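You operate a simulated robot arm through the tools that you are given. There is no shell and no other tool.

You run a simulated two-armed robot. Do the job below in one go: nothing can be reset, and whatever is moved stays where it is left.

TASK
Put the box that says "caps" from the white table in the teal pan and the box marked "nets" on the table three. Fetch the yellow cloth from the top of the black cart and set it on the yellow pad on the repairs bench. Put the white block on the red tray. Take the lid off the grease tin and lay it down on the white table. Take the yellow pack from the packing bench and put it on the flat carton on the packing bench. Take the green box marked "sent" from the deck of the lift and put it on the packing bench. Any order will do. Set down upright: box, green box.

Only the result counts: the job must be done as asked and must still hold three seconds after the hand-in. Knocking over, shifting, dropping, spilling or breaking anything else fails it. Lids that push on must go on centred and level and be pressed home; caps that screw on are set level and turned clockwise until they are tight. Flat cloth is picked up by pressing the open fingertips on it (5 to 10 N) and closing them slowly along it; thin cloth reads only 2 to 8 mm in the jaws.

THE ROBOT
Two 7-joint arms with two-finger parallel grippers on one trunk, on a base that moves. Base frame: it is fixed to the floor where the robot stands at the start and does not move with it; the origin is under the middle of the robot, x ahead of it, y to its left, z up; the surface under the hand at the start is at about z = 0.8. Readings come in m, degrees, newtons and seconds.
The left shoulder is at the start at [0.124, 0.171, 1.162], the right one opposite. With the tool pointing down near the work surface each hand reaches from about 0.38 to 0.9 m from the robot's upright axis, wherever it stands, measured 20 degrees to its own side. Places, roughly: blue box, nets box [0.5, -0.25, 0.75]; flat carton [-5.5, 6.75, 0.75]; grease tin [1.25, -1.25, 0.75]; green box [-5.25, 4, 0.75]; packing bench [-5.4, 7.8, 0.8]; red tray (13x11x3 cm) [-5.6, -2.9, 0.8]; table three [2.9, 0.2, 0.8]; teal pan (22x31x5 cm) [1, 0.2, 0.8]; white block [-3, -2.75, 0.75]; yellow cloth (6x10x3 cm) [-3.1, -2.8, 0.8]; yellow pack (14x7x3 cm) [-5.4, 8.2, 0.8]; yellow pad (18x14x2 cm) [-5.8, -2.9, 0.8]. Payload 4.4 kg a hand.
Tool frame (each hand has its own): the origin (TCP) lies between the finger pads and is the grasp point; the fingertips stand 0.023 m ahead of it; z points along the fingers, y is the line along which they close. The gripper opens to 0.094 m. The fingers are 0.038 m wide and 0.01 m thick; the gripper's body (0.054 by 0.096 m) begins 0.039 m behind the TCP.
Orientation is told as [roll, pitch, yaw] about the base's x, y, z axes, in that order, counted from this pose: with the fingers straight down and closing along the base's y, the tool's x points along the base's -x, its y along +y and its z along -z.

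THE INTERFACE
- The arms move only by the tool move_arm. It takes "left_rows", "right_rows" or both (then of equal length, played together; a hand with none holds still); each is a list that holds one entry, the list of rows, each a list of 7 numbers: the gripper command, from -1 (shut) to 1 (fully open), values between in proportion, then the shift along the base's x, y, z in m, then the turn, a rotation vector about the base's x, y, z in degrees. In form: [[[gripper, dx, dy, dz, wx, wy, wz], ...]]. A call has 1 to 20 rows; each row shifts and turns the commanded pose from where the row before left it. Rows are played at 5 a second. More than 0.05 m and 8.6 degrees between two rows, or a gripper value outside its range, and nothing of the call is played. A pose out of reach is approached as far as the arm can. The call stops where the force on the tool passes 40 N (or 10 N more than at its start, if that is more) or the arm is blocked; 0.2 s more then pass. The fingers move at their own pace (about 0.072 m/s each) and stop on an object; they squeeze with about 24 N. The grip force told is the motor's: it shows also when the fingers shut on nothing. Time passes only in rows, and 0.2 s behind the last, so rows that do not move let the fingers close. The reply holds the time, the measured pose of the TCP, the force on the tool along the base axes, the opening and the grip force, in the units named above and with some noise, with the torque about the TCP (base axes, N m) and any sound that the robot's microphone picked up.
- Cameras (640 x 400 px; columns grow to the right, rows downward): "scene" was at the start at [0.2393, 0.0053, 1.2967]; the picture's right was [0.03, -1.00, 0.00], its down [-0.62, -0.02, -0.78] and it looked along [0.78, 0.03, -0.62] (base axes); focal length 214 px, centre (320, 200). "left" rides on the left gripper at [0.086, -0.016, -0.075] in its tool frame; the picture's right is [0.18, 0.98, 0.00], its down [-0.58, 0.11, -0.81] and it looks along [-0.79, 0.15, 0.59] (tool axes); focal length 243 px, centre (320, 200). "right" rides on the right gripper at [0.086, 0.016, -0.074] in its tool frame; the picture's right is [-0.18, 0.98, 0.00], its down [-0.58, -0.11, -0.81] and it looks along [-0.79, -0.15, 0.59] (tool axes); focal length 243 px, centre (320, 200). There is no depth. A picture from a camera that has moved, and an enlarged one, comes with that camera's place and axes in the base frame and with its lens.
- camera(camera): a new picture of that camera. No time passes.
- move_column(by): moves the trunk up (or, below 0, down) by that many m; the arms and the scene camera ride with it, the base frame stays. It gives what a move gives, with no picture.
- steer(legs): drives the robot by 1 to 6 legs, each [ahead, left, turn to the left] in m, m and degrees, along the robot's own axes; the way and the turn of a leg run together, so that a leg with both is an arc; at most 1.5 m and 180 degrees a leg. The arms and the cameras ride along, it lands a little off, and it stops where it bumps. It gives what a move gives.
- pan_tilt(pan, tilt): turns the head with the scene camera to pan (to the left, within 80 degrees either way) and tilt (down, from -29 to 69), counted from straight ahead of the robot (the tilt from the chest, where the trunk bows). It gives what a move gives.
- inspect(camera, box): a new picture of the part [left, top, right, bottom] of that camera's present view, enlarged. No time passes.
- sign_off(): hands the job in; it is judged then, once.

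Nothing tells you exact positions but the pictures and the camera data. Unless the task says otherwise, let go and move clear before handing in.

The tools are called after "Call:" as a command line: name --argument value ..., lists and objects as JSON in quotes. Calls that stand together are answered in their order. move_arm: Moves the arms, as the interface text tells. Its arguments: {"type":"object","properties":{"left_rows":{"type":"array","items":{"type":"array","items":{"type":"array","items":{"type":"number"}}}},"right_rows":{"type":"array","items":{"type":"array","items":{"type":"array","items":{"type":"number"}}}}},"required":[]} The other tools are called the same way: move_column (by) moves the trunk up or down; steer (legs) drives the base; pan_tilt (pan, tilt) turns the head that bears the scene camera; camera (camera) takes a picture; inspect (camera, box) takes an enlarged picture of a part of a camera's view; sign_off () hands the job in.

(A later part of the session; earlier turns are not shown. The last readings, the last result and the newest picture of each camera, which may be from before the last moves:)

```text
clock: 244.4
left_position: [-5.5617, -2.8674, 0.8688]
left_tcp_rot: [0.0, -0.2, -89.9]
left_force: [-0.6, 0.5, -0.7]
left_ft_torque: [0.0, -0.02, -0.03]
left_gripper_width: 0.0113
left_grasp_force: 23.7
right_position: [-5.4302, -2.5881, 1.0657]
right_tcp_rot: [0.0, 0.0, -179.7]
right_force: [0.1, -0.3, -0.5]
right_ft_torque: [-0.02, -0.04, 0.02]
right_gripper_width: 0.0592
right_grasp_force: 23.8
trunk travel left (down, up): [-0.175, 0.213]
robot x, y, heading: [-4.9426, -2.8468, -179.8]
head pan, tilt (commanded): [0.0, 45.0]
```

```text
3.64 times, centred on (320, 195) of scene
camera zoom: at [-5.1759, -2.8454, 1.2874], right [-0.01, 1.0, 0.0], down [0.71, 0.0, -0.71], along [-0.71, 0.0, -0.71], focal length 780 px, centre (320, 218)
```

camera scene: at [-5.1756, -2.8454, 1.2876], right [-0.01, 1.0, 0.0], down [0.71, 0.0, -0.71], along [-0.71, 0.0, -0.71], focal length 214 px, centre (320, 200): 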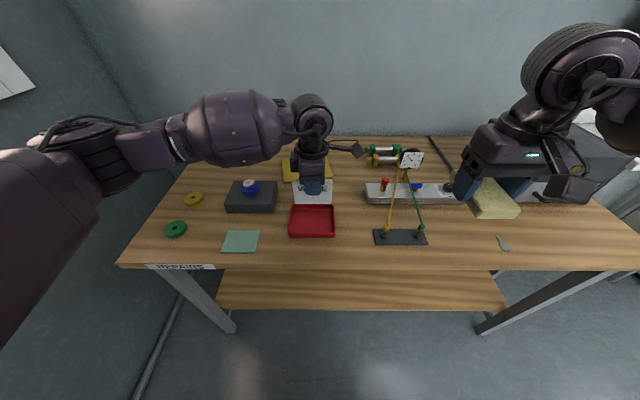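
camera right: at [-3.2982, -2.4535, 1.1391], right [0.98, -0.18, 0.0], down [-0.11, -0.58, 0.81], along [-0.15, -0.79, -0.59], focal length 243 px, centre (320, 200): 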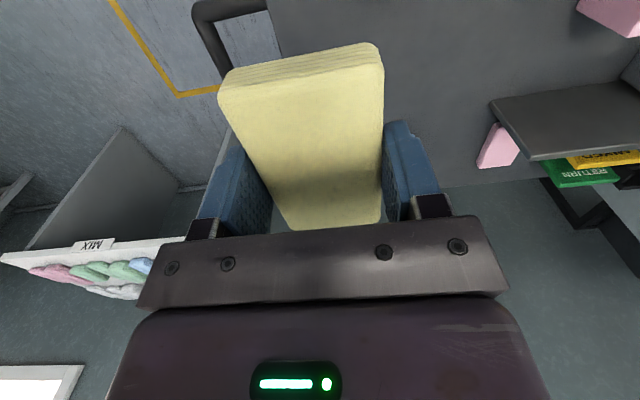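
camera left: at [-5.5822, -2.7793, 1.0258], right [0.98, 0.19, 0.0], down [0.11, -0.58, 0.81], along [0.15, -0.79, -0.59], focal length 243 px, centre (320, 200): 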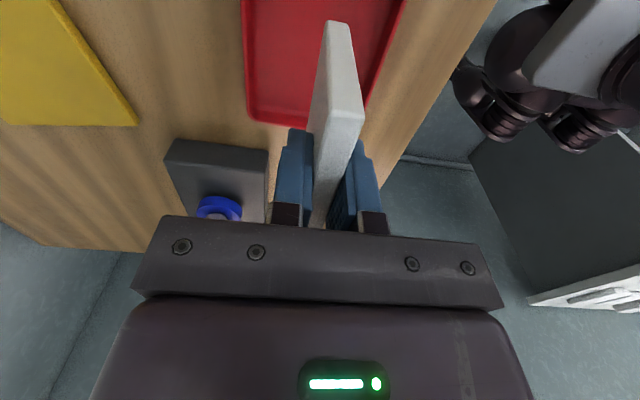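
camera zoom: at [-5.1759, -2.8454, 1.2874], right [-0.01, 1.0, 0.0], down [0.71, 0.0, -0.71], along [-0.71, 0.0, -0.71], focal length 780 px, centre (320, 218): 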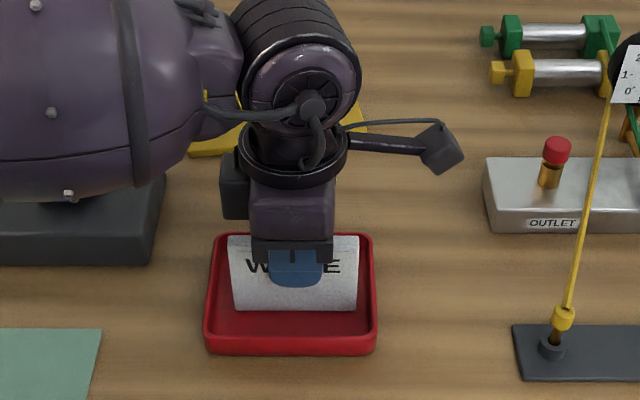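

Call:
move_arm --left_rows '[[[-1, 0, 0, -0.002, 0, 0, 0], [-1, 0, 0, 0, 0, 0, 0]]]'

Call:
move_arm --left_rows '[[[-1, 0, 0, -0.002, 0, 0, 0], [-1, 0, 0, 0, 0, 0, 0]]]'

```text
clock: 245.0
left_position: [-5.5615, -2.8675, 0.8682]
left_tcp_rot: [0.0, -0.2, -89.9]
left_force: [-0.9, -1.8, 8.6]
left_ft_torque: [-0.06, -0.01, 0.0]
left_gripper_width: 0.0112
left_grasp_force: 23.7
right_position: [-5.4303, -2.588, 1.0656]
right_tcp_rot: [0.0, 0.0, -179.8]
right_force: [0.6, 1.1, -0.5]
right_ft_torque: [-0.02, -0.03, 0.01]
right_gripper_width: 0.0592
right_grasp_force: 23.7
trunk travel left (down, up): [-0.175, 0.213]
robot x, y, heading: [-4.9462, -2.8459, -179.8]
head pan, tilt (commanded): [0.0, 45.0]
```

```text
clock: 245.6
left_position: [-5.5608, -2.8669, 0.8667]
left_tcp_rot: [-0.3, -0.1, -89.9]
left_force: [0.3, -2.7, 23.2]
left_ft_torque: [-0.22, -0.02, 0.04]
left_gripper_width: 0.0116
left_grasp_force: 23.9
right_position: [-5.4293, -2.5877, 1.0666]
right_tcp_rot: [0.0, -0.1, -179.7]
right_force: [0.1, -0.5, -0.7]
right_ft_torque: [-0.02, -0.03, -0.03]
right_gripper_width: 0.059
right_grasp_force: 24.1
trunk travel left (down, up): [-0.175, 0.213]
robot x, y, heading: [-4.9427, -2.8461, -179.7]
head pan, tilt (commanded): [0.0, 45.0]
```

Contact with the tray floor. I'll ease off 2 mm, open slowly so the plate stays standing, and rise.

Call:
move_arm --left_rows '[[[-1, 0, 0, 0.002, 0, 0, 0], [-0.7, 0, 0, 0, 0, 0, 0], [-0.6, 0, 0, 0, 0, 0, 0], [-0.5, 0, 0, 0, 0, 0, 0], [-0.3, 0, 0, 0, 0, 0, 0], [-0.1, 0, 0, 0, 0, 0, 0], [-0.1, 0, 0, 0.01, 0, 0, 0], [-0.1, 0, 0, 0.02, 0, 0, 0], [-0.1, 0, 0, 0.03, 0, 0, 0], [-0.1, 0, 0, 0.04, 0, 0, 0], [-0.1, 0, 0, 0.04, 0, 0, 0], [-0.1, 0, 0, 0.04, 0, 0, 0], [-0.1, 0, 0, 0, 0, 0, 0]]]'

Call:
inspect --camera "scene" --box '[250, 120, 390, 250]'

```text
clock: 248.4
left_position: [-5.5603, -2.8673, 1.0469]
left_tcp_rot: [0.0, -0.2, -89.9]
left_force: [0.1, 0.3, -0.7]
left_ft_torque: [0.02, -0.01, 0.02]
left_gripper_width: 0.0425
left_grasp_force: 0.0
right_position: [-5.4301, -2.588, 1.0638]
right_tcp_rot: [0.1, 0.1, -179.7]
right_force: [0.8, -0.2, -0.2]
right_ft_torque: [-0.04, -0.02, 0.01]
right_gripper_width: 0.0589
right_grasp_force: 23.6
trunk travel left (down, up): [-0.175, 0.213]
robot x, y, heading: [-4.9421, -2.8433, -179.7]
head pan, tilt (commanded): [0.0, 45.0]
```

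```text
3.08 times, centred on (320, 185) of scene
camera zoom: at [-5.1765, -2.8454, 1.2871], right [-0.01, 1.0, 0.0], down [0.71, 0.0, -0.71], along [-0.71, 0.0, -0.71], focal length 660 px, centre (320, 246)
```

zoom: 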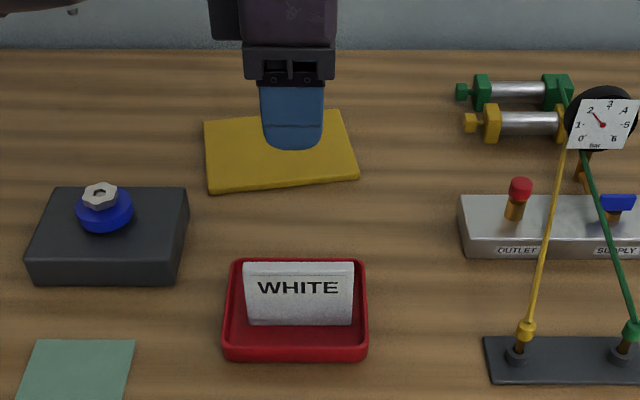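

The white block stands in the red tray. I'll retract the left hand, shift the robot slightly, and place the yellow cloth on the yellow pad with the right hand.

Call:
move_arm --left_rows '[[[0, 0.025, -0.025, 0.02, 0, 0, -8], [0, 0.03, -0.03, 0.02, 0, 0, -8], [0, 0.03, -0.03, 0.01, 0, 0, -8], [0, 0.03, -0.03, 0, 0, 0, -8], [0, 0.03, -0.03, 0, 0, 0, -8], [0, 0.01, 0, 0, 0, 0, -8], [0, 0, 0, 0, 0, 0, -8], [0, 0, 0, 0, 0, 0, -8], [0, 0, 0, 0, 0, 0, -8], [0, 0, 0, 0, 0, 0, -8], [0, 0, 0, 0, 0, 0, -8]]]'

Call:
steer --legs '[[0.08, 0.1, 0]]'

Call:
camera --camera "scene"

```text
clock: 250.8
left_position: [-5.4064, -3.0125, 1.0961]
left_tcp_rot: [0.0, -0.1, -178.2]
left_force: [0.6, 1.1, 0.5]
left_ft_torque: [0.02, 0.02, 0.01]
left_gripper_width: 0.0471
left_grasp_force: 0.0
right_position: [-5.43, -2.5883, 1.0645]
right_tcp_rot: [0.0, 0.1, -179.7]
right_force: [0.1, 0.2, -0.2]
right_ft_torque: [-0.01, 0.01, 0.03]
right_gripper_width: 0.0589
right_grasp_force: 24.3
trunk travel left (down, up): [-0.175, 0.213]
robot x, y, heading: [-4.942, -2.8496, -179.6]
head pan, tilt (commanded): [0.0, 45.0]
```

```text
clock: 252.3
left_position: [-5.4866, -3.1119, 1.096]
left_tcp_rot: [0.1, -0.3, -177.9]
left_force: [0.5, -0.6, -1.3]
left_ft_torque: [0.02, 0.0, 0.0]
left_gripper_width: 0.0473
left_grasp_force: 0.1
right_position: [-5.5101, -2.6881, 1.0634]
right_tcp_rot: [0.0, 0.0, -179.6]
right_force: [0.0, 0.8, -0.2]
right_ft_torque: [0.01, 0.0, 0.01]
right_gripper_width: 0.0589
right_grasp_force: 23.7
trunk travel left (down, up): [-0.175, 0.213]
robot x, y, heading: [-5.0226, -2.9474, -179.8]
head pan, tilt (commanded): [0.0, 45.0]
```

```text
taken
camera scene: at [-5.2566, -2.9459, 1.2874], right [-0.01, 1.0, 0.0], down [0.71, 0.0, -0.71], along [-0.71, 0.0, -0.71], focal length 214 px, centre (320, 200)
```

scene: 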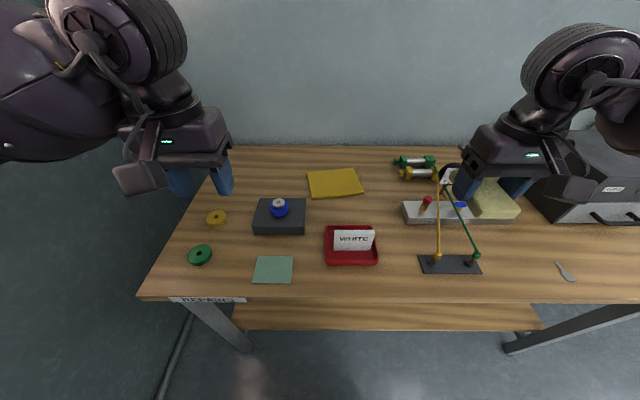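

The pad's centre is at about (-5.814, -2.900), turned about 9°. I'll carry the cloth over it and match the angle.

Call:
move_arm --right_rows '[[[-1, -0.038, -0.0265, 0, 0, 0, 1], [-1, -0.038, -0.0265, 0, 0, 0, 1], [-1, -0.038, -0.0265, 0, 0, 0, 1], [-1, -0.038, -0.0265, 0, 0, 0, 1], [-1, -0.038, -0.0265, 0, 0, 0, 1], [-1, -0.038, -0.0265, 0, 0, 0, 1], [-1, -0.038, -0.0265, 0, 0, 0, 1], [-1, -0.038, -0.0265, 0, 0, 0, 1], [-1, 0, 0, -0.04, 0, 0, 0], [-1, 0, 0, -0.04, 0, 0, 0], [-1, 0, 0, -0.04, 0, 0, 0], [-1, 0, 0, 0, 0, 0, 0]]]'

Call:
camera --camera "scene"

Call:
camera --camera "right"

```text
clock: 254.9
left_position: [-5.4856, -3.1124, 1.0971]
left_tcp_rot: [0.0, -0.3, -177.9]
left_force: [0.2, -0.1, -0.1]
left_ft_torque: [-0.01, 0.0, -0.01]
left_gripper_width: 0.047
left_grasp_force: 0.1
right_position: [-5.8138, -2.9012, 0.9463]
right_tcp_rot: [0.1, 0.1, -171.7]
right_force: [-1.1, -0.8, -0.9]
right_ft_torque: [0.01, 0.01, 0.0]
right_gripper_width: 0.0591
right_grasp_force: 24.1
trunk travel left (down, up): [-0.175, 0.213]
robot x, y, heading: [-5.0212, -2.9431, -179.5]
head pan, tilt (commanded): [0.0, 45.0]
```

```text
taken
camera scene: at [-5.2557, -2.9455, 1.2877], right [-0.01, 1.0, 0.0], down [0.71, 0.0, -0.71], along [-0.71, 0.0, -0.71], focal length 214 px, centre (320, 200)
```

scene: 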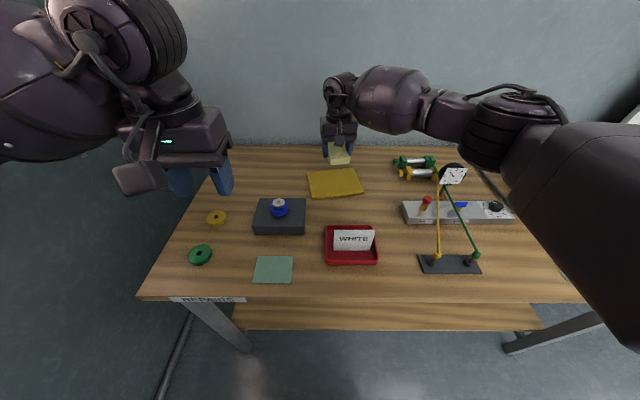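

```text
taken
camera right: at [-5.7249, -2.9045, 1.0204], right [-0.04, -1.0, 0.0], down [-0.59, 0.02, 0.81], along [-0.81, 0.03, -0.59], focal length 243 px, centre (320, 200)
```

right: 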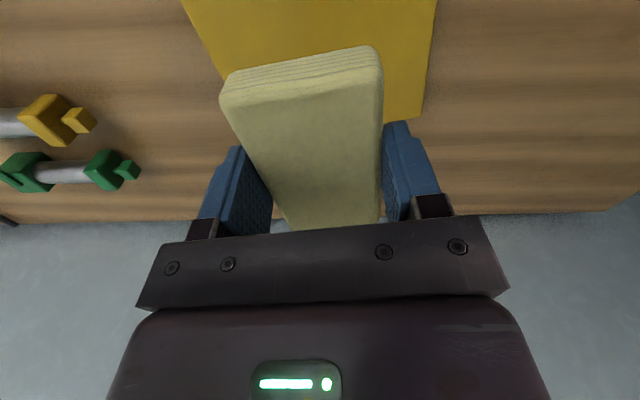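

The cloth is centred above the pad. I'll lower it.

Call:
move_arm --right_rows '[[[-1, 0, 0, -0.035, 0, 0, 0], [-1, 0, 0, -0.03, 0, 0, 0], [-1, 0, 0, -0.02, 0, 0, 0], [-1, 0, 0, -0.005, 0, 0, 0], [-1, 0, 0, 0, 0, 0, 0]]]'

Call:
move_arm --right_rows '[[[-1, 0, 0, -0.004, 0, 0, 0], [-1, 0, 0, 0, 0, 0, 0]]]'

Call:
move_arm --right_rows '[[[-1, 0, 0, -0.004, 0, 0, 0], [-1, 0, 0, 0, 0, 0, 0]]]'

Call:
camera --camera "right"

```text
clock: 256.1
left_position: [-5.4871, -3.1117, 1.0965]
left_tcp_rot: [0.0, -0.2, -177.9]
left_force: [-0.7, 0.2, -0.3]
left_ft_torque: [-0.01, 0.02, 0.03]
left_gripper_width: 0.0471
left_grasp_force: 0.1
right_position: [-5.8145, -2.9002, 0.8545]
right_tcp_rot: [0.0, 0.1, -171.7]
right_force: [1.2, 0.8, 0.2]
right_ft_torque: [-0.01, -0.01, -0.03]
right_gripper_width: 0.059
right_grasp_force: 23.9
trunk travel left (down, up): [-0.175, 0.213]
robot x, y, heading: [-5.0224, -2.946, -179.6]
head pan, tilt (commanded): [0.0, 45.0]
```

```text
clock: 256.7
left_position: [-5.486, -3.1125, 1.0965]
left_tcp_rot: [0.1, -0.2, -177.9]
left_force: [-0.8, 0.1, -0.1]
left_ft_torque: [-0.01, 0.03, 0.0]
left_gripper_width: 0.0471
left_grasp_force: 0.1
right_position: [-5.8157, -2.9007, 0.8505]
right_tcp_rot: [-0.1, 0.0, -171.7]
right_force: [0.3, -0.4, -0.1]
right_ft_torque: [-0.02, 0.02, -0.03]
right_gripper_width: 0.0589
right_grasp_force: 24.0
trunk travel left (down, up): [-0.175, 0.213]
robot x, y, heading: [-5.0247, -2.9488, -179.8]
head pan, tilt (commanded): [0.0, 45.0]
```

```text
clock: 257.3
left_position: [-5.4867, -3.1135, 1.097]
left_tcp_rot: [0.0, -0.2, -177.9]
left_force: [-0.2, 0.4, -0.2]
left_ft_torque: [-0.03, -0.03, -0.04]
left_gripper_width: 0.0471
left_grasp_force: 0.1
right_position: [-5.8149, -2.9014, 0.8456]
right_tcp_rot: [0.0, 0.1, -171.7]
right_force: [-0.3, 0.2, 0.0]
right_ft_torque: [-0.01, 0.0, -0.04]
right_gripper_width: 0.0589
right_grasp_force: 24.6
trunk travel left (down, up): [-0.175, 0.213]
robot x, y, heading: [-5.0244, -2.9502, -179.5]
head pan, tilt (commanded): [0.0, 45.0]
```

```text
taken
camera right: at [-5.7266, -2.9042, 0.9203], right [-0.04, -1.0, 0.0], down [-0.59, 0.02, 0.81], along [-0.81, 0.03, -0.59], focal length 243 px, centre (320, 200)
```

right: 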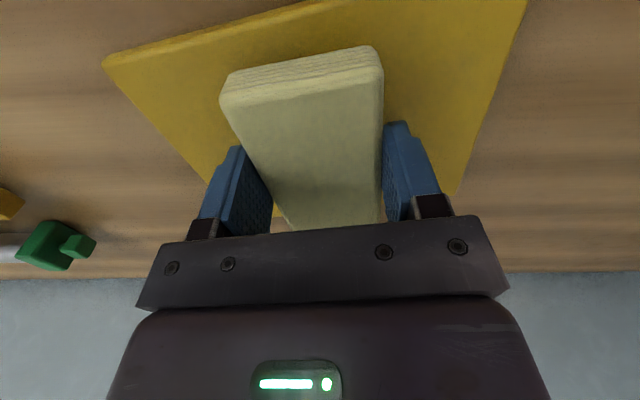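

Call:
move_arm --right_rows '[[[-1, 0, 0, -0.004, 0, 0, 0], [-1, 0, 0, 0, 0, 0, 0]]]'

Call:
move_arm --right_rows '[[[-1, 0, 0, -0.003, 0, 0, 0], [-1, 0, 0, 0, 0, 0, 0]]]'

Call:
move_arm --right_rows '[[[-1, 0, 0, -0.003, 0, 0, 0], [-1, 0, 0, 0, 0, 0, 0]]]'

```text
clock: 257.9
left_position: [-5.4871, -3.1127, 1.0967]
left_tcp_rot: [0.0, -0.1, -177.9]
left_force: [0.4, 0.0, -0.2]
left_ft_torque: [0.0, 0.0, 0.01]
left_gripper_width: 0.0469
left_grasp_force: 0.0
right_position: [-5.8154, -2.9013, 0.8427]
right_tcp_rot: [0.0, 0.0, -171.8]
right_force: [-0.3, 0.2, -0.7]
right_ft_torque: [-0.01, 0.01, 0.0]
right_gripper_width: 0.059
right_grasp_force: 23.9
trunk travel left (down, up): [-0.175, 0.213]
robot x, y, heading: [-5.0209, -2.9508, -179.6]
head pan, tilt (commanded): [0.0, 45.0]
```

```text
clock: 258.5
left_position: [-5.4876, -3.112, 1.0964]
left_tcp_rot: [0.0, -0.2, -177.9]
left_force: [0.2, 0.6, 0.0]
left_ft_torque: [-0.01, -0.01, 0.03]
left_gripper_width: 0.0468
left_grasp_force: 0.1
right_position: [-5.8149, -2.8996, 0.8405]
right_tcp_rot: [0.0, -0.1, -171.8]
right_force: [0.2, 0.5, 0.5]
right_ft_torque: [-0.01, 0.0, -0.02]
right_gripper_width: 0.0591
right_grasp_force: 24.1
trunk travel left (down, up): [-0.175, 0.213]
robot x, y, heading: [-5.0254, -2.9457, -179.8]
head pan, tilt (commanded): [0.0, 45.0]
```

```text
clock: 259.1
left_position: [-5.4856, -3.1116, 1.0961]
left_tcp_rot: [0.0, -0.1, -178.0]
left_force: [1.4, -1.0, 0.0]
left_ft_torque: [-0.04, -0.02, 0.03]
left_gripper_width: 0.047
left_grasp_force: 0.0
right_position: [-5.8147, -2.8997, 0.8368]
right_tcp_rot: [0.0, 0.0, -171.7]
right_force: [0.4, -0.5, -0.2]
right_ft_torque: [-0.01, 0.02, 0.0]
right_gripper_width: 0.0591
right_grasp_force: 24.3
trunk travel left (down, up): [-0.175, 0.213]
robot x, y, heading: [-5.0207, -2.9476, -179.7]
head pan, tilt (commanded): [0.0, 45.0]
```

Call:
move_arm --right_rows '[[[-1, 0, 0, -0.003, 0, 0, 0], [-1, 0, 0, 0, 0, 0, 0]]]'

Call:
move_arm --right_rows '[[[-1, 0, 0, -0.003, 0, 0, 0], [-1, 0, 0, 0, 0, 0, 0]]]'

Call:
camera --camera "right"

Call:
inspect --camera "scene" --box '[290, 130, 390, 210]'

```text
clock: 259.7
left_position: [-5.4865, -3.1128, 1.0977]
left_tcp_rot: [0.1, -0.3, -177.9]
left_force: [0.0, -0.2, -0.4]
left_ft_torque: [0.0, -0.02, 0.03]
left_gripper_width: 0.0471
left_grasp_force: 0.1
right_position: [-5.8152, -2.9005, 0.8359]
right_tcp_rot: [0.1, -0.2, -171.8]
right_force: [-0.2, 1.0, 7.8]
right_ft_torque: [0.08, -0.12, 0.02]
right_gripper_width: 0.0591
right_grasp_force: 23.9
trunk travel left (down, up): [-0.175, 0.213]
robot x, y, heading: [-5.0218, -2.9444, -179.6]
head pan, tilt (commanded): [0.0, 45.0]
```

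```text
clock: 260.3
left_position: [-5.4855, -3.1118, 1.098]
left_tcp_rot: [-0.1, -0.4, -177.9]
left_force: [-0.3, 0.2, 0.0]
left_ft_torque: [0.03, 0.01, 0.0]
left_gripper_width: 0.0471
left_grasp_force: 0.1
right_position: [-5.8149, -2.9022, 0.8353]
right_tcp_rot: [0.0, -0.2, -171.8]
right_force: [-2.7, 1.0, 22.6]
right_ft_torque: [0.1, -0.33, 0.02]
right_gripper_width: 0.0591
right_grasp_force: 23.5
trunk travel left (down, up): [-0.175, 0.213]
robot x, y, heading: [-5.0239, -2.9459, -179.5]
head pan, tilt (commanded): [0.0, 45.0]
```

```text
taken
camera right: at [-5.7261, -2.9044, 0.9092], right [-0.04, -1.0, 0.0], down [-0.59, 0.02, 0.81], along [-0.81, 0.03, -0.59], focal length 243 px, centre (320, 200)
```

right: 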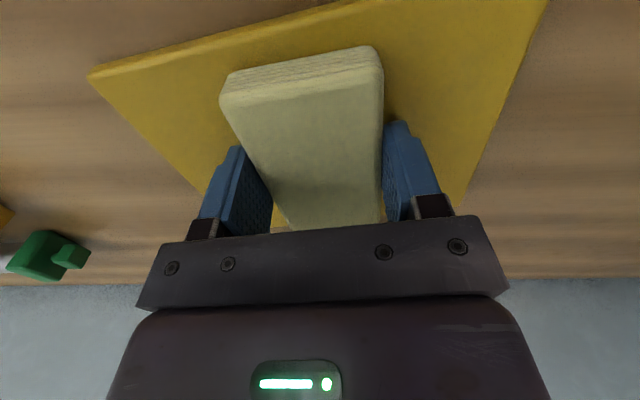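

```text
5.00 times, centred on (340, 170) of scene
camera zoom: at [-5.2541, -2.9454, 1.2883], right [-0.01, 1.0, 0.0], down [0.71, 0.0, -0.71], along [-0.71, 0.0, -0.71], focal length 1072 px, centre (220, 350)
```

zoom: 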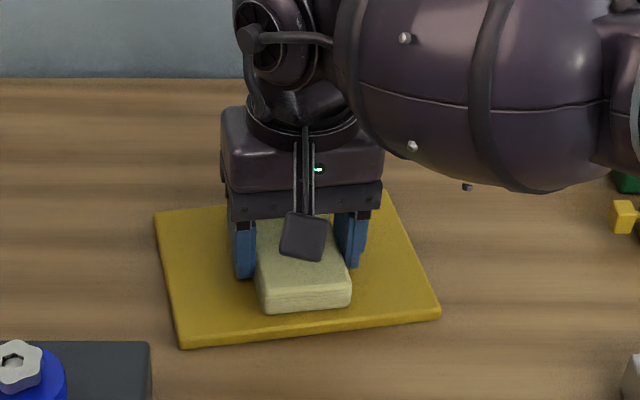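

The cloth is on the pad. I'll ease up 3 mm, release, rise and retract.

Call:
move_arm --right_rows '[[[-1, 0, 0, 0.004, 0, 0, 0], [0.35, 0, 0, 0, 0, 0, 0], [0.6, 0, 0, 0, 0, 0, 0], [0.6, 0, 0, 0, 0, 0, 0], [0.6, 0, 0, 0.015, 0, 0, 0], [0.6, 0, 0, 0.03, 0, 0, 0], [0.6, 0, 0, 0.04, 0, 0, 0], [0.6, 0, 0, 0.045, 0, 0, 0], [0.6, 0, 0, 0.045, 0, 0, 0], [0.6, 0, 0, 0.045, 0, 0, 0], [0.6, 0, 0, 0.02, 0, 0, 0], [0.6, 0.04, 0.025, 0, 0, 0, -1], [0.6, 0.04, 0.025, 0, 0, 0, -1], [0.6, 0.04, 0.025, 0, 0, 0, -1], [0.6, 0.04, 0.025, 0, 0, 0, -1], [0.6, 0.04, 0.025, 0, 0, 0, -1], [0.6, 0.04, 0.025, 0, 0, 0, -1], [0.6, 0.04, 0.025, 0, 0, 0, -1], [0.6, 0.04, 0.025, 0, 0, 0, -1]]]'

Call:
camera --camera "scene"

Call:
inspect --camera "scene" --box '[250, 140, 410, 280]'

```text
clock: 264.3
left_position: [-5.4862, -3.1117, 1.0973]
left_tcp_rot: [0.0, -0.4, -177.9]
left_force: [-0.3, 0.6, 0.2]
left_ft_torque: [-0.03, 0.03, 0.03]
left_gripper_width: 0.047
left_grasp_force: 0.0
right_position: [-5.4955, -2.7007, 1.0758]
right_tcp_rot: [0.1, 0.1, -179.7]
right_force: [-0.3, 0.8, 0.7]
right_ft_torque: [-0.05, 0.02, 0.01]
right_gripper_width: 0.0752
right_grasp_force: 0.0
trunk travel left (down, up): [-0.175, 0.213]
robot x, y, heading: [-5.024, -2.9487, -179.9]
head pan, tilt (commanded): [0.0, 45.0]
```

```text
taken
camera scene: at [-5.2551, -2.9448, 1.2879], right [-0.01, 1.0, 0.0], down [0.71, 0.0, -0.71], along [-0.71, 0.0, -0.71], focal length 214 px, centre (320, 200)
```

scene: 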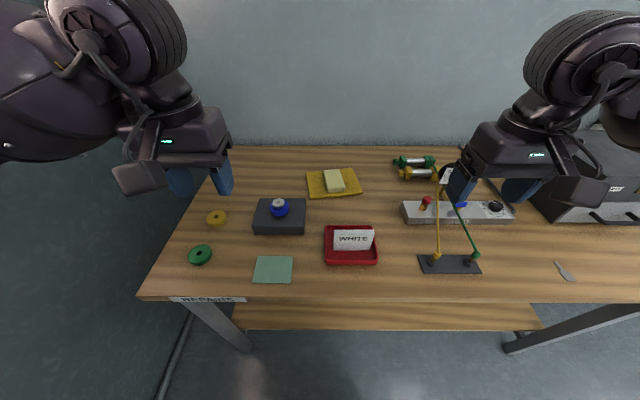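

```text
2.86 times, centred on (330, 210) of scene
camera zoom: at [-5.2551, -2.9448, 1.2879], right [-0.01, 1.0, 0.0], down [0.71, 0.0, -0.71], along [-0.71, 0.0, -0.71], focal length 613 px, centre (291, 171)
```

zoom: 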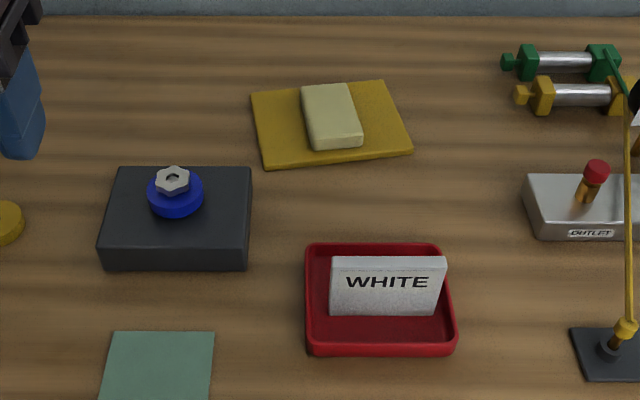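

The cloth lies on the pad and the white block stands in the tray. Next I'll go north to the lift at about (-5.25, 4), backing out of this corner first.

Call:
steer --legs '[[0, -0.8, 0], [-0.5, 0, 0], [0, 0, -90]]'

Call:
pan_tilt --pan 0 --tilt 20

Call:
camera --camera "scene"

```text
clock: 278.1
left_position: [-4.6845, -1.6807, 1.0962]
left_tcp_rot: [0.0, -0.2, 91.7]
left_force: [0.2, 0.4, 1.0]
left_ft_torque: [-0.02, 0.0, -0.01]
left_gripper_width: 0.0468
left_grasp_force: 0.0
right_position: [-4.2718, -1.6734, 1.0756]
right_tcp_rot: [-0.1, -0.1, 89.9]
right_force: [0.9, 0.0, 0.3]
right_ft_torque: [-0.02, 0.01, -0.05]
right_gripper_width: 0.0747
right_grasp_force: 0.2
trunk travel left (down, up): [-0.175, 0.213]
robot x, y, heading: [-4.5227, -2.1444, 90.1]
head pan, tilt (commanded): [0.0, 45.0]
```

```text
clock: 279.0
left_position: [-4.6851, -1.6798, 1.0966]
left_tcp_rot: [0.0, -0.1, 91.8]
left_force: [-0.8, -0.4, 0.3]
left_ft_torque: [-0.01, -0.03, 0.01]
left_gripper_width: 0.0471
left_grasp_force: 0.1
right_position: [-4.274, -1.6742, 1.0746]
right_tcp_rot: [-0.1, -0.1, 90.0]
right_force: [-0.3, 0.0, 0.6]
right_ft_torque: [0.01, 0.0, 0.0]
right_gripper_width: 0.0753
right_grasp_force: 0.1
trunk travel left (down, up): [-0.175, 0.213]
robot x, y, heading: [-4.524, -2.146, 90.2]
head pan, tilt (commanded): [0.0, 20.0]
```

```text
taken
camera scene: at [-4.5214, -1.8968, 1.326], right [1.0, 0.0, 0.0], down [0.0, -0.34, -0.94], along [0.0, 0.94, -0.34], focal length 214 px, centre (320, 200)
```

scene: 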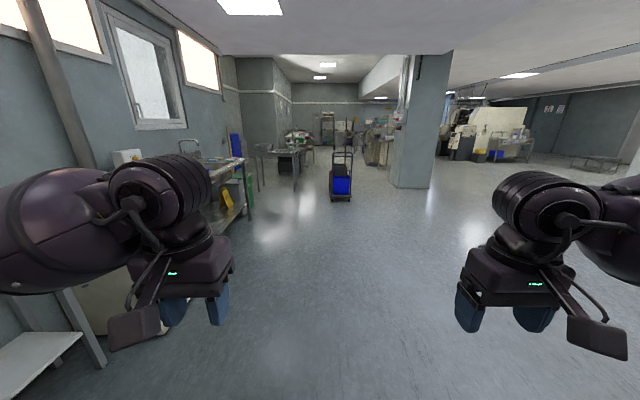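

Call:
inspect --camera "scene" --box '[180, 100, 420, 220]'

Call:
inspect --camera "scene" --box '[240, 110, 340, 180]'

```text
2.67 times, centred on (300, 160) of scene
camera zoom: at [-4.5214, -1.8968, 1.326], right [1.0, 0.0, 0.0], down [0.0, -0.34, -0.94], along [0.0, 0.94, -0.34], focal length 572 px, centre (373, 307)
```

zoom: 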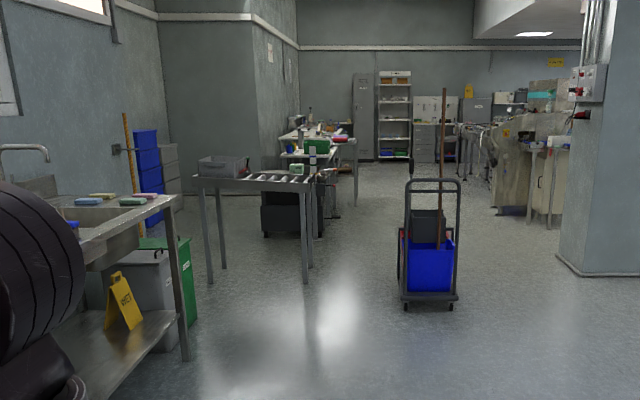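

```text
5.71 times, centred on (290, 145) of scene
camera zoom: at [-4.5214, -1.8968, 1.326], right [1.0, 0.0, 0.0], down [0.0, -0.34, -0.94], along [0.0, 0.94, -0.34], focal length 1226 px, centre (491, 514)
```

zoom: 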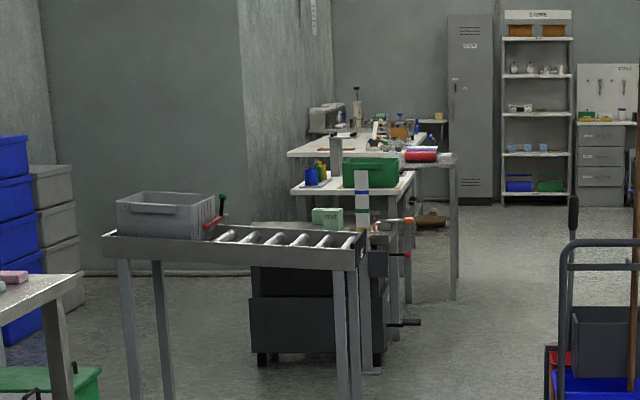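

The lift is behind the roller table, with a light-green box on its deck. The mop cart stands at about (-4.1, 1.8) and the pillar at about (-2.85, 2.5). I'll drive between them in stages.

Call:
steer --legs '[[1.3, -0.66, 0], [1.3, -0.66, 0], [0.5, 0, 0]]'

Call:
camera --camera "scene"

```text
clock: 295.6
left_position: [-3.3507, 1.403, 1.0955]
left_tcp_rot: [0.1, -0.2, 91.7]
left_force: [0.0, -0.1, 1.0]
left_ft_torque: [-0.03, 0.01, -0.01]
left_gripper_width: 0.0468
left_grasp_force: 0.1
right_position: [-2.9393, 1.4114, 1.075]
right_tcp_rot: [0.0, 0.0, 90.0]
right_force: [-0.4, -0.8, -0.1]
right_ft_torque: [0.0, -0.03, 0.0]
right_gripper_width: 0.075
right_grasp_force: 0.0
trunk travel left (down, up): [-0.175, 0.213]
robot x, y, heading: [-3.1903, 0.9374, 89.9]
head pan, tilt (commanded): [0.0, 20.0]
```

```text
taken
camera scene: at [-3.1868, 1.188, 1.326], right [1.0, 0.0, 0.0], down [0.0, -0.34, -0.94], along [0.0, 0.94, -0.34], focal length 214 px, centre (320, 200)
```

scene: 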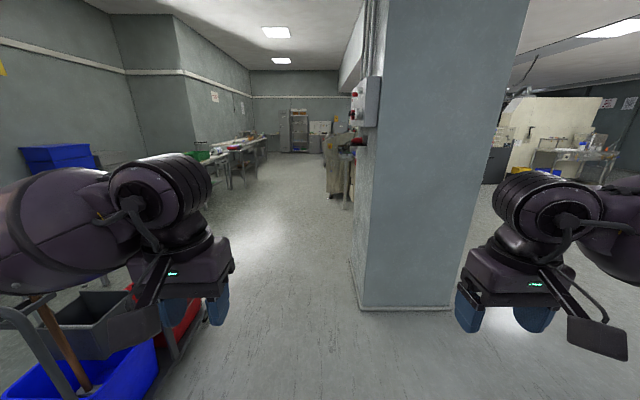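

The mop cart is close on my left. I'll look at my left elbow's clearance before squeezing through.

Call:
pan_tilt --pan 60 --tilt 35

Call:
camera --camera "scene"

Call:
pan_tilt --pan -60 --tilt 35

Call:
camera --camera "scene"

```text
clock: 296.9
left_position: [-3.3503, 1.404, 1.0971]
left_tcp_rot: [-0.1, -0.2, 91.7]
left_force: [0.1, -0.4, -0.2]
left_ft_torque: [0.03, 0.0, 0.02]
left_gripper_width: 0.0471
left_grasp_force: 0.1
right_position: [-2.9381, 1.4115, 1.0751]
right_tcp_rot: [-0.1, 0.0, 90.0]
right_force: [0.0, -0.5, -0.8]
right_ft_torque: [0.04, -0.02, -0.03]
right_gripper_width: 0.0752
right_grasp_force: 0.0
trunk travel left (down, up): [-0.175, 0.213]
robot x, y, heading: [-3.1881, 0.9384, 89.7]
head pan, tilt (commanded): [60.0, 35.0]
```

```text
taken
camera scene: at [-3.2631, 1.1387, 1.3022], right [0.5, 0.86, 0.0], down [0.5, -0.29, -0.82], along [-0.71, 0.41, -0.57], focal length 214 px, centre (320, 200)
```

scene: 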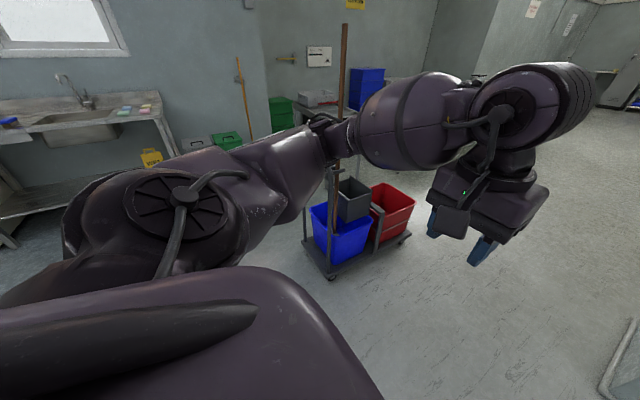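

```text
clock: 298.9
left_position: [-3.3505, 1.4035, 1.0966]
left_tcp_rot: [0.0, -0.2, 91.6]
left_force: [0.3, -0.3, 0.3]
left_ft_torque: [0.05, 0.01, -0.01]
left_gripper_width: 0.0471
left_grasp_force: 0.2
right_position: [-2.9389, 1.411, 1.0753]
right_tcp_rot: [0.0, -0.2, 90.0]
right_force: [0.2, 0.2, 0.2]
right_ft_torque: [0.01, 0.04, 0.0]
right_gripper_width: 0.0751
right_grasp_force: 0.1
trunk travel left (down, up): [-0.175, 0.213]
robot x, y, heading: [-3.1888, 0.9367, 89.9]
head pan, tilt (commanded): [-60.0, 35.0]
```

```text
taken
camera scene: at [-3.1107, 1.1384, 1.3022], right [0.5, -0.87, 0.0], down [-0.5, -0.29, -0.82], along [0.71, 0.41, -0.57], focal length 214 px, centre (320, 200)
```

scene: 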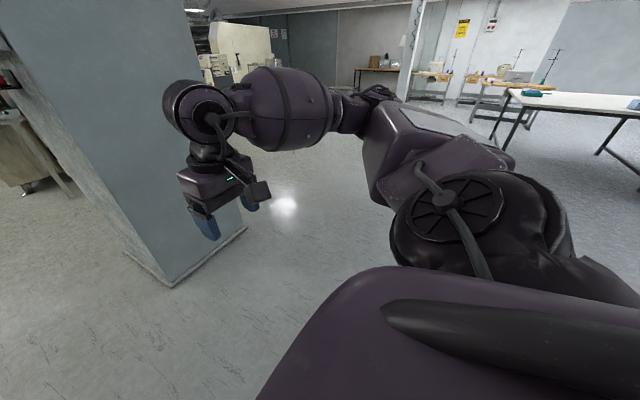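

The elbows reach only about 0.4 m sideways. The mop cart's right edge is x≈-3.97 and the pillar's left edge x≈-2.86, so I'll centre at x≈-3.42 and go through.

Call:
steer --legs '[[0.45, 0.23, 0]]'

Call:
pan_tilt --pan 0 --tilt 25

Call:
camera --camera "scene"

```text
clock: 301.9
left_position: [-3.5816, 1.8453, 1.0968]
left_tcp_rot: [0.0, -0.1, 92.0]
left_force: [-0.7, -0.6, 0.0]
left_ft_torque: [-0.03, 0.0, -0.02]
left_gripper_width: 0.0471
left_grasp_force: 0.1
right_position: [-3.1684, 1.8539, 1.0745]
right_tcp_rot: [0.0, 0.0, 90.2]
right_force: [-0.2, 0.4, -0.1]
right_ft_torque: [0.02, -0.04, 0.01]
right_gripper_width: 0.0753
right_grasp_force: 0.1
trunk travel left (down, up): [-0.175, 0.213]
robot x, y, heading: [-3.4181, 1.3797, 90.4]
head pan, tilt (commanded): [-60.0, 35.0]
```

```text
clock: 303.1
left_position: [-3.5814, 1.8435, 1.0962]
left_tcp_rot: [0.0, -0.1, 92.0]
left_force: [0.1, 0.2, -0.3]
left_ft_torque: [-0.02, -0.01, 0.01]
left_gripper_width: 0.0472
left_grasp_force: 0.0
right_position: [-3.1692, 1.854, 1.0753]
right_tcp_rot: [0.0, 0.0, 90.3]
right_force: [-0.7, -0.2, -0.8]
right_ft_torque: [0.0, 0.01, 0.0]
right_gripper_width: 0.0754
right_grasp_force: 0.0
trunk travel left (down, up): [-0.175, 0.213]
robot x, y, heading: [-3.4184, 1.3788, 90.2]
head pan, tilt (commanded): [0.0, 25.0]
```

```text
taken
camera scene: at [-3.416, 1.6276, 1.318], right [1.0, 0.0, 0.0], down [0.0, -0.42, -0.91], along [0.0, 0.91, -0.42], focal length 214 px, centre (320, 200)
```

scene: 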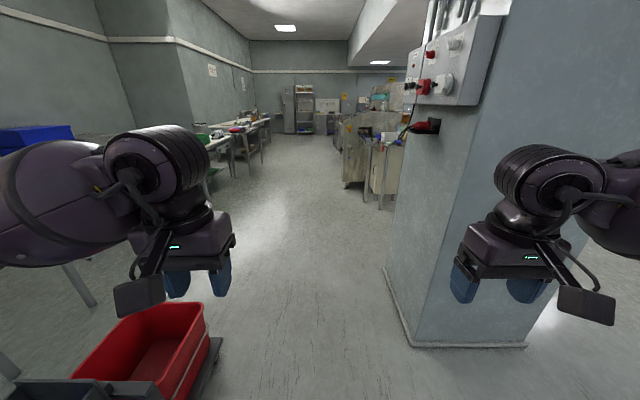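

There's a switch box on the pillar's left face, so I'll keep a bit more to the left (x≈-3.52), above the low bucket, and go on.

Call:
steer --legs '[[0.35, 0.1, 0], [0.7, 0, 0]]'

Call:
pan_tilt --pan 30 --tilt 25

Call:
camera --camera "scene"

```text
clock: 308.0
left_position: [-3.6759, 2.7316, 1.099]
left_tcp_rot: [-0.3, -0.6, 91.0]
left_force: [-0.2, 0.2, 0.3]
left_ft_torque: [0.05, 0.02, 0.01]
left_gripper_width: 0.047
left_grasp_force: 0.0
right_position: [-3.2608, 2.735, 1.0822]
right_tcp_rot: [-0.8, -0.8, 89.0]
right_force: [0.1, 0.5, 0.4]
right_ft_torque: [0.01, 0.01, -0.01]
right_gripper_width: 0.0754
right_grasp_force: 0.0
trunk travel left (down, up): [-0.175, 0.213]
robot x, y, heading: [-3.5099, 2.2677, 89.3]
head pan, tilt (commanded): [0.0, 25.0]
stopped in leg 2: the robot was blocked; the commanded pose is now the measured one
```

```text
clock: 309.0
left_position: [-3.6753, 2.731, 1.0986]
left_tcp_rot: [-0.4, -0.6, 91.0]
left_force: [0.5, -1.4, -1.1]
left_ft_torque: [0.04, 0.02, 0.01]
left_gripper_width: 0.047
left_grasp_force: 0.1
right_position: [-3.2608, 2.734, 1.0814]
right_tcp_rot: [-0.7, -0.7, 89.1]
right_force: [0.6, 0.3, -0.5]
right_ft_torque: [0.02, 0.0, 0.04]
right_gripper_width: 0.0751
right_grasp_force: 0.0
trunk travel left (down, up): [-0.175, 0.213]
robot x, y, heading: [-3.5138, 2.2683, 89.1]
head pan, tilt (commanded): [30.0, 25.0]
```

```text
taken
camera scene: at [-3.5618, 2.4986, 1.3196], right [0.87, 0.49, 0.01], down [0.21, -0.36, -0.91], along [-0.44, 0.79, -0.42], focal length 214 px, centre (320, 200)
```

scene: 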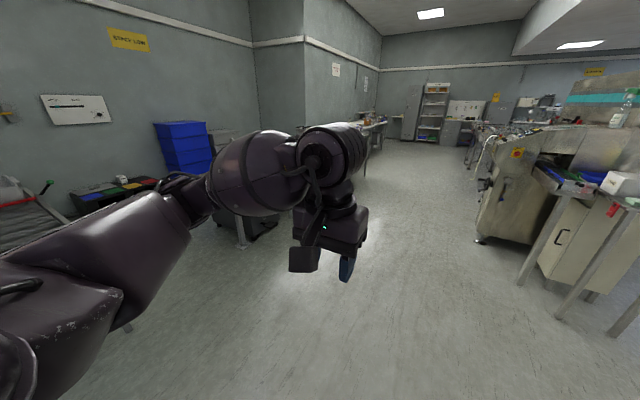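

I bumped something at (-3.51, 2.27). I'll look at both sides to see what it was.

Call:
pan_tilt --pan -70 --tilt 30

Call:
camera --camera "scene"

Call:
pan_tilt --pan 75 --tilt 50

Call:
camera --camera "scene"

```text
clock: 310.7
left_position: [-3.6753, 2.73, 1.0994]
left_tcp_rot: [-0.4, -0.4, 91.0]
left_force: [0.6, 0.9, -0.3]
left_ft_torque: [0.03, 0.01, -0.01]
left_gripper_width: 0.0467
left_grasp_force: 0.1
right_position: [-3.2619, 2.7337, 1.0811]
right_tcp_rot: [-0.8, -0.6, 89.1]
right_force: [-0.7, 0.1, 0.5]
right_ft_torque: [-0.02, -0.03, -0.03]
right_gripper_width: 0.0752
right_grasp_force: 0.1
trunk travel left (down, up): [-0.175, 0.213]
robot x, y, heading: [-3.5149, 2.2724, 89.4]
head pan, tilt (commanded): [-70.0, 30.0]
```

```text
taken
camera scene: at [-3.4315, 2.4481, 1.312], right [0.33, -0.94, 0.0], down [-0.47, -0.16, -0.87], along [0.82, 0.29, -0.49], focal length 214 px, centre (320, 200)
```

scene: 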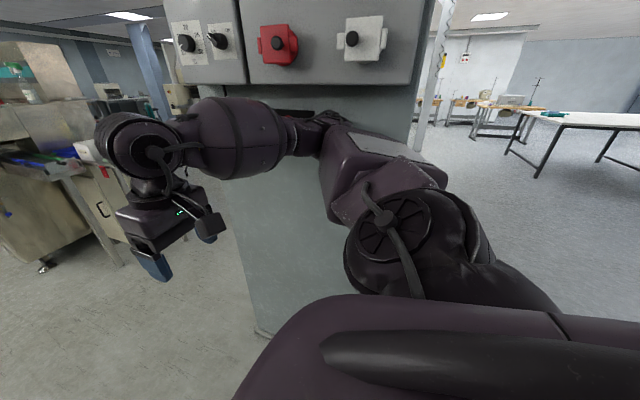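

```text
clock: 313.0
left_position: [-3.6755, 2.7308, 1.0988]
left_tcp_rot: [-0.3, -0.6, 91.0]
left_force: [-1.0, 0.3, -0.1]
left_ft_torque: [-0.01, -0.02, -0.02]
left_gripper_width: 0.0468
left_grasp_force: 0.0
right_position: [-3.261, 2.7322, 1.0807]
right_tcp_rot: [-0.6, -0.6, 89.2]
right_force: [0.3, 0.5, -0.9]
right_ft_torque: [0.02, -0.01, 0.0]
right_gripper_width: 0.0754
right_grasp_force: 0.1
trunk travel left (down, up): [-0.175, 0.213]
robot x, y, heading: [-3.5092, 2.2733, 89.6]
head pan, tilt (commanded): [75.0, 50.0]
```

```text
taken
camera scene: at [-3.5907, 2.4389, 1.2814], right [0.27, 0.96, 0.01], down [0.74, -0.2, -0.64], along [-0.61, 0.18, -0.77], focal length 214 px, centre (320, 200)
```

scene: 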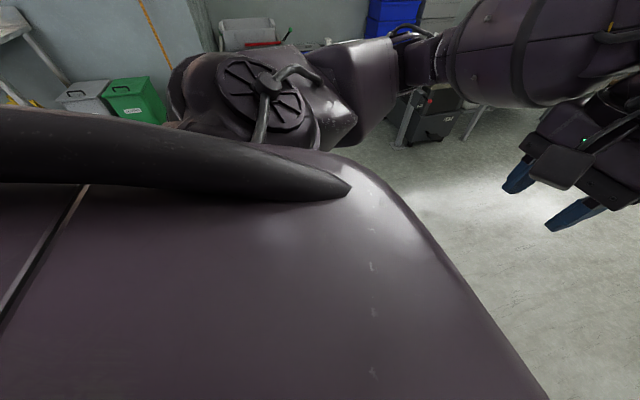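

My right elbow touched the underside of the pillar's switch box. I'll back off slightly, lower the trunk so the elbow passes below it, shift left 5 cm and proceed.

Call:
steer --legs '[[-0.05, 0.0, 0]]'

Call:
move_column --by -0.15

Call:
steer --legs '[[0, 0.06, 0.5]]'

Call:
pan_tilt --pan -70 --tilt 20

Call:
camera --camera "scene"

```text
clock: 313.9
left_position: [-3.6698, 2.6866, 1.0958]
left_tcp_rot: [0.1, 0.0, 91.0]
left_force: [0.3, -0.8, 0.6]
left_ft_torque: [0.03, 0.0, 0.02]
left_gripper_width: 0.0469
left_grasp_force: 0.1
right_position: [-3.2557, 2.6893, 1.0758]
right_tcp_rot: [-0.3, -0.1, 89.2]
right_force: [-0.4, 0.5, 0.8]
right_ft_torque: [-0.03, 0.0, -0.01]
right_gripper_width: 0.0753
right_grasp_force: 0.0
trunk travel left (down, up): [-0.175, 0.213]
robot x, y, heading: [-3.5105, 2.2243, 89.3]
head pan, tilt (commanded): [75.0, 50.0]
```

```text
clock: 315.7
left_position: [-3.6702, 2.7134, 0.8587]
left_tcp_rot: [0.5, 16.9, 91.1]
left_force: [0.7, -0.4, 0.0]
left_ft_torque: [0.02, -0.01, 0.0]
left_gripper_width: 0.0468
left_grasp_force: 0.1
right_position: [-3.2564, 2.7108, 0.8374]
right_tcp_rot: [-0.4, 17.0, 89.3]
right_force: [0.0, 0.3, 0.5]
right_ft_torque: [0.01, 0.0, 0.02]
right_gripper_width: 0.0751
right_grasp_force: 0.2
trunk travel left (down, up): [-0.025, 0.363]
robot x, y, heading: [-3.5088, 2.2198, 89.2]
head pan, tilt (commanded): [75.0, 50.0]
```

```text
clock: 316.9
left_position: [-3.7352, 2.7137, 0.8577]
left_tcp_rot: [0.5, 16.9, 91.7]
left_force: [0.5, -0.7, -0.5]
left_ft_torque: [0.02, -0.01, 0.0]
left_gripper_width: 0.047
left_grasp_force: 0.1
right_position: [-3.3205, 2.7136, 0.8358]
right_tcp_rot: [-0.3, 17.1, 89.6]
right_force: [-0.9, -0.5, 0.1]
right_ft_torque: [-0.02, 0.0, -0.03]
right_gripper_width: 0.0753
right_grasp_force: 0.1
trunk travel left (down, up): [-0.025, 0.363]
robot x, y, heading: [-3.5691, 2.2217, 89.9]
head pan, tilt (commanded): [75.0, 50.0]
```

```text
clock: 319.2
left_position: [-3.7342, 2.7146, 0.8581]
left_tcp_rot: [0.6, 17.1, 91.7]
left_force: [0.5, 0.1, 0.0]
left_ft_torque: [-0.02, 0.03, -0.01]
left_gripper_width: 0.0471
left_grasp_force: 0.0
right_position: [-3.3205, 2.7128, 0.8362]
right_tcp_rot: [-0.2, 17.0, 89.6]
right_force: [-0.2, 0.1, 0.6]
right_ft_torque: [0.01, -0.04, -0.01]
right_gripper_width: 0.075
right_grasp_force: 0.0
trunk travel left (down, up): [-0.025, 0.363]
robot x, y, heading: [-3.5753, 2.2219, 89.8]
head pan, tilt (commanded): [-70.0, 20.0]
```

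```text
taken
camera scene: at [-3.4837, 2.5487, 1.1422], right [0.34, -0.94, 0.0], down [-0.32, -0.12, -0.94], along [0.88, 0.32, -0.34], focal length 214 px, centre (320, 200)
```

scene: 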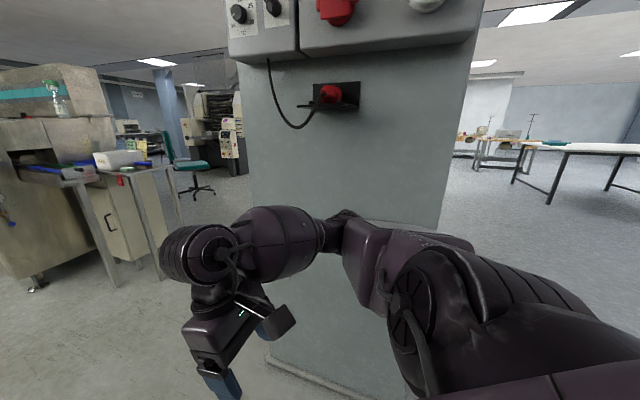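

Lowering the trunk also bowed it forward, and the elbow is now well below the switch box. I'll drive forward past the pillar, then raise the trunk again.

Call:
steer --legs '[[0.9, 0.05, 0]]'

Call:
move_column --by 0.15

Call:
pan_tilt --pan 50 --tilt 25

Call:
camera --camera "scene"

```text
clock: 323.9
left_position: [-3.7815, 3.6091, 0.8572]
left_tcp_rot: [0.6, 16.9, 91.6]
left_force: [0.0, 1.1, 0.1]
left_ft_torque: [0.03, -0.02, 0.01]
left_gripper_width: 0.0472
left_grasp_force: 0.0
right_position: [-3.3688, 3.6075, 0.8348]
right_tcp_rot: [-0.4, 17.1, 89.7]
right_force: [0.6, 0.0, -0.9]
right_ft_torque: [0.0, 0.02, 0.0]
right_gripper_width: 0.0749
right_grasp_force: 0.0
trunk travel left (down, up): [-0.025, 0.363]
robot x, y, heading: [-3.6225, 3.1173, 89.8]
head pan, tilt (commanded): [-70.0, 20.0]
```

```text
clock: 325.7
left_position: [-3.7816, 3.6095, 1.007]
left_tcp_rot: [0.6, 17.1, 91.6]
left_force: [-0.2, -0.4, -0.3]
left_ft_torque: [-0.03, 0.02, -0.02]
left_gripper_width: 0.0472
left_grasp_force: 0.0
right_position: [-3.3683, 3.6082, 0.9825]
right_tcp_rot: [-0.2, 17.1, 89.7]
right_force: [-0.6, -0.2, -0.7]
right_ft_torque: [-0.06, 0.01, 0.02]
right_gripper_width: 0.0751
right_grasp_force: 0.1
trunk travel left (down, up): [-0.175, 0.213]
robot x, y, heading: [-3.6197, 3.116, 89.9]
head pan, tilt (commanded): [-70.0, 20.0]
```

```text
clock: 327.7
left_position: [-3.7821, 3.6084, 1.0077]
left_tcp_rot: [0.6, 17.0, 91.7]
left_force: [0.9, 0.0, -0.4]
left_ft_torque: [-0.02, 0.01, 0.0]
left_gripper_width: 0.0471
left_grasp_force: 0.0
right_position: [-3.3693, 3.6075, 0.9861]
right_tcp_rot: [-0.3, 17.1, 89.7]
right_force: [0.6, 0.4, -0.6]
right_ft_torque: [0.0, 0.02, 0.02]
right_gripper_width: 0.0754
right_grasp_force: 0.1
trunk travel left (down, up): [-0.175, 0.213]
robot x, y, heading: [-3.6231, 3.1181, 89.8]
head pan, tilt (commanded): [50.0, 25.0]
```

```text
taken
camera scene: at [-3.6899, 3.3317, 1.318], right [0.65, 0.76, 0.0], down [0.32, -0.27, -0.91], along [-0.69, 0.59, -0.42], focal length 214 px, centre (320, 200)
```

scene: 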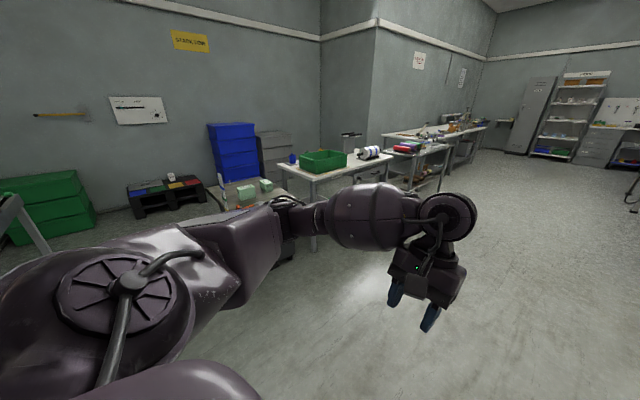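

I'm past the pillar, and the lift area is on my left with light-green boxes on it. I'll re-level both hands and zoom in.

Call:
move_arm --left_rows '[[[0.8, 0, 0, 0.03, 5.6, 0, 0], [0.8, 0, 0, 0.03, 5.6, 0, 0], [0.8, 0, 0, 0.03, 5.7, 0, -1.7], [0.8, 0, 0, 0, 0, 0, 0]]]' --right_rows '[[[0.8, 0, 0, 0.03, 5.6, 0, 0], [0.8, 0, 0, 0.03, 5.6, 0, 0], [0.8, 0, 0, 0.03, 5.7, 0, 0], [0.8, 0, 0, 0, 0, 0, 0]]]'

Call:
inspect --camera "scene" --box '[200, 130, 360, 230]'

Call:
inspect --camera "scene" --box '[340, 80, 500, 200]'

```text
clock: 328.7
left_position: [-3.7805, 3.6093, 1.0976]
left_tcp_rot: [0.2, 0.2, 89.8]
left_force: [-0.6, 0.2, 0.3]
left_ft_torque: [-0.05, -0.02, 0.0]
left_gripper_width: 0.0847
left_grasp_force: 0.0
right_position: [-3.3685, 3.6085, 1.0749]
right_tcp_rot: [-0.3, 0.3, 89.7]
right_force: [-0.1, -0.5, -0.4]
right_ft_torque: [-0.03, -0.05, 0.01]
right_gripper_width: 0.0846
right_grasp_force: 0.1
trunk travel left (down, up): [-0.175, 0.213]
robot x, y, heading: [-3.617, 3.117, 89.9]
head pan, tilt (commanded): [50.0, 25.0]
```

```text
4.00 times, centred on (280, 180) of scene
camera zoom: at [-3.6899, 3.3327, 1.3176], right [0.65, 0.76, 0.0], down [0.32, -0.27, -0.91], along [-0.69, 0.58, -0.42], focal length 858 px, centre (480, 280)
```

zoom: 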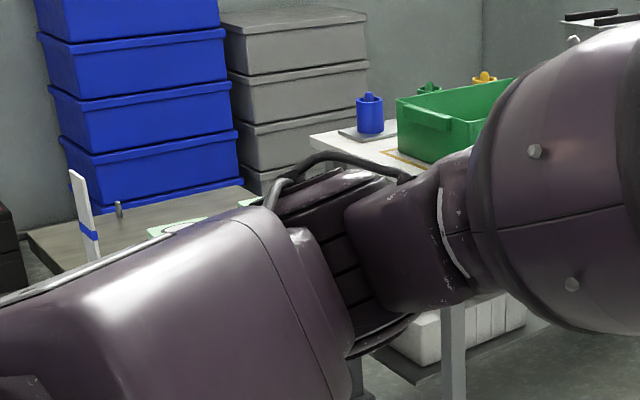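

```text
3.33 times, centred on (420, 140) of scene
camera zoom: at [-3.6899, 3.3327, 1.3176], right [0.65, 0.76, 0.0], down [0.32, -0.27, -0.91], along [-0.69, 0.58, -0.42], focal length 715 px, centre (-13, 400)
```

zoom: 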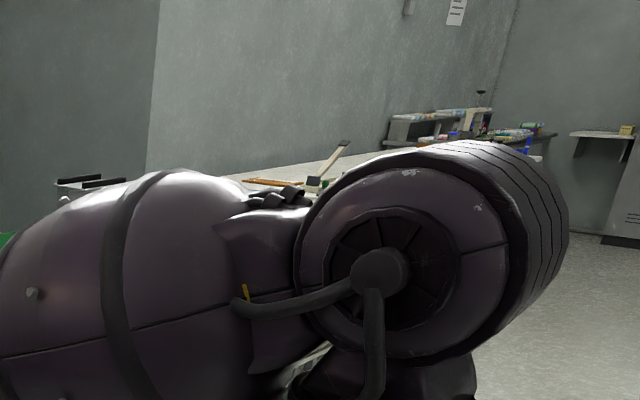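

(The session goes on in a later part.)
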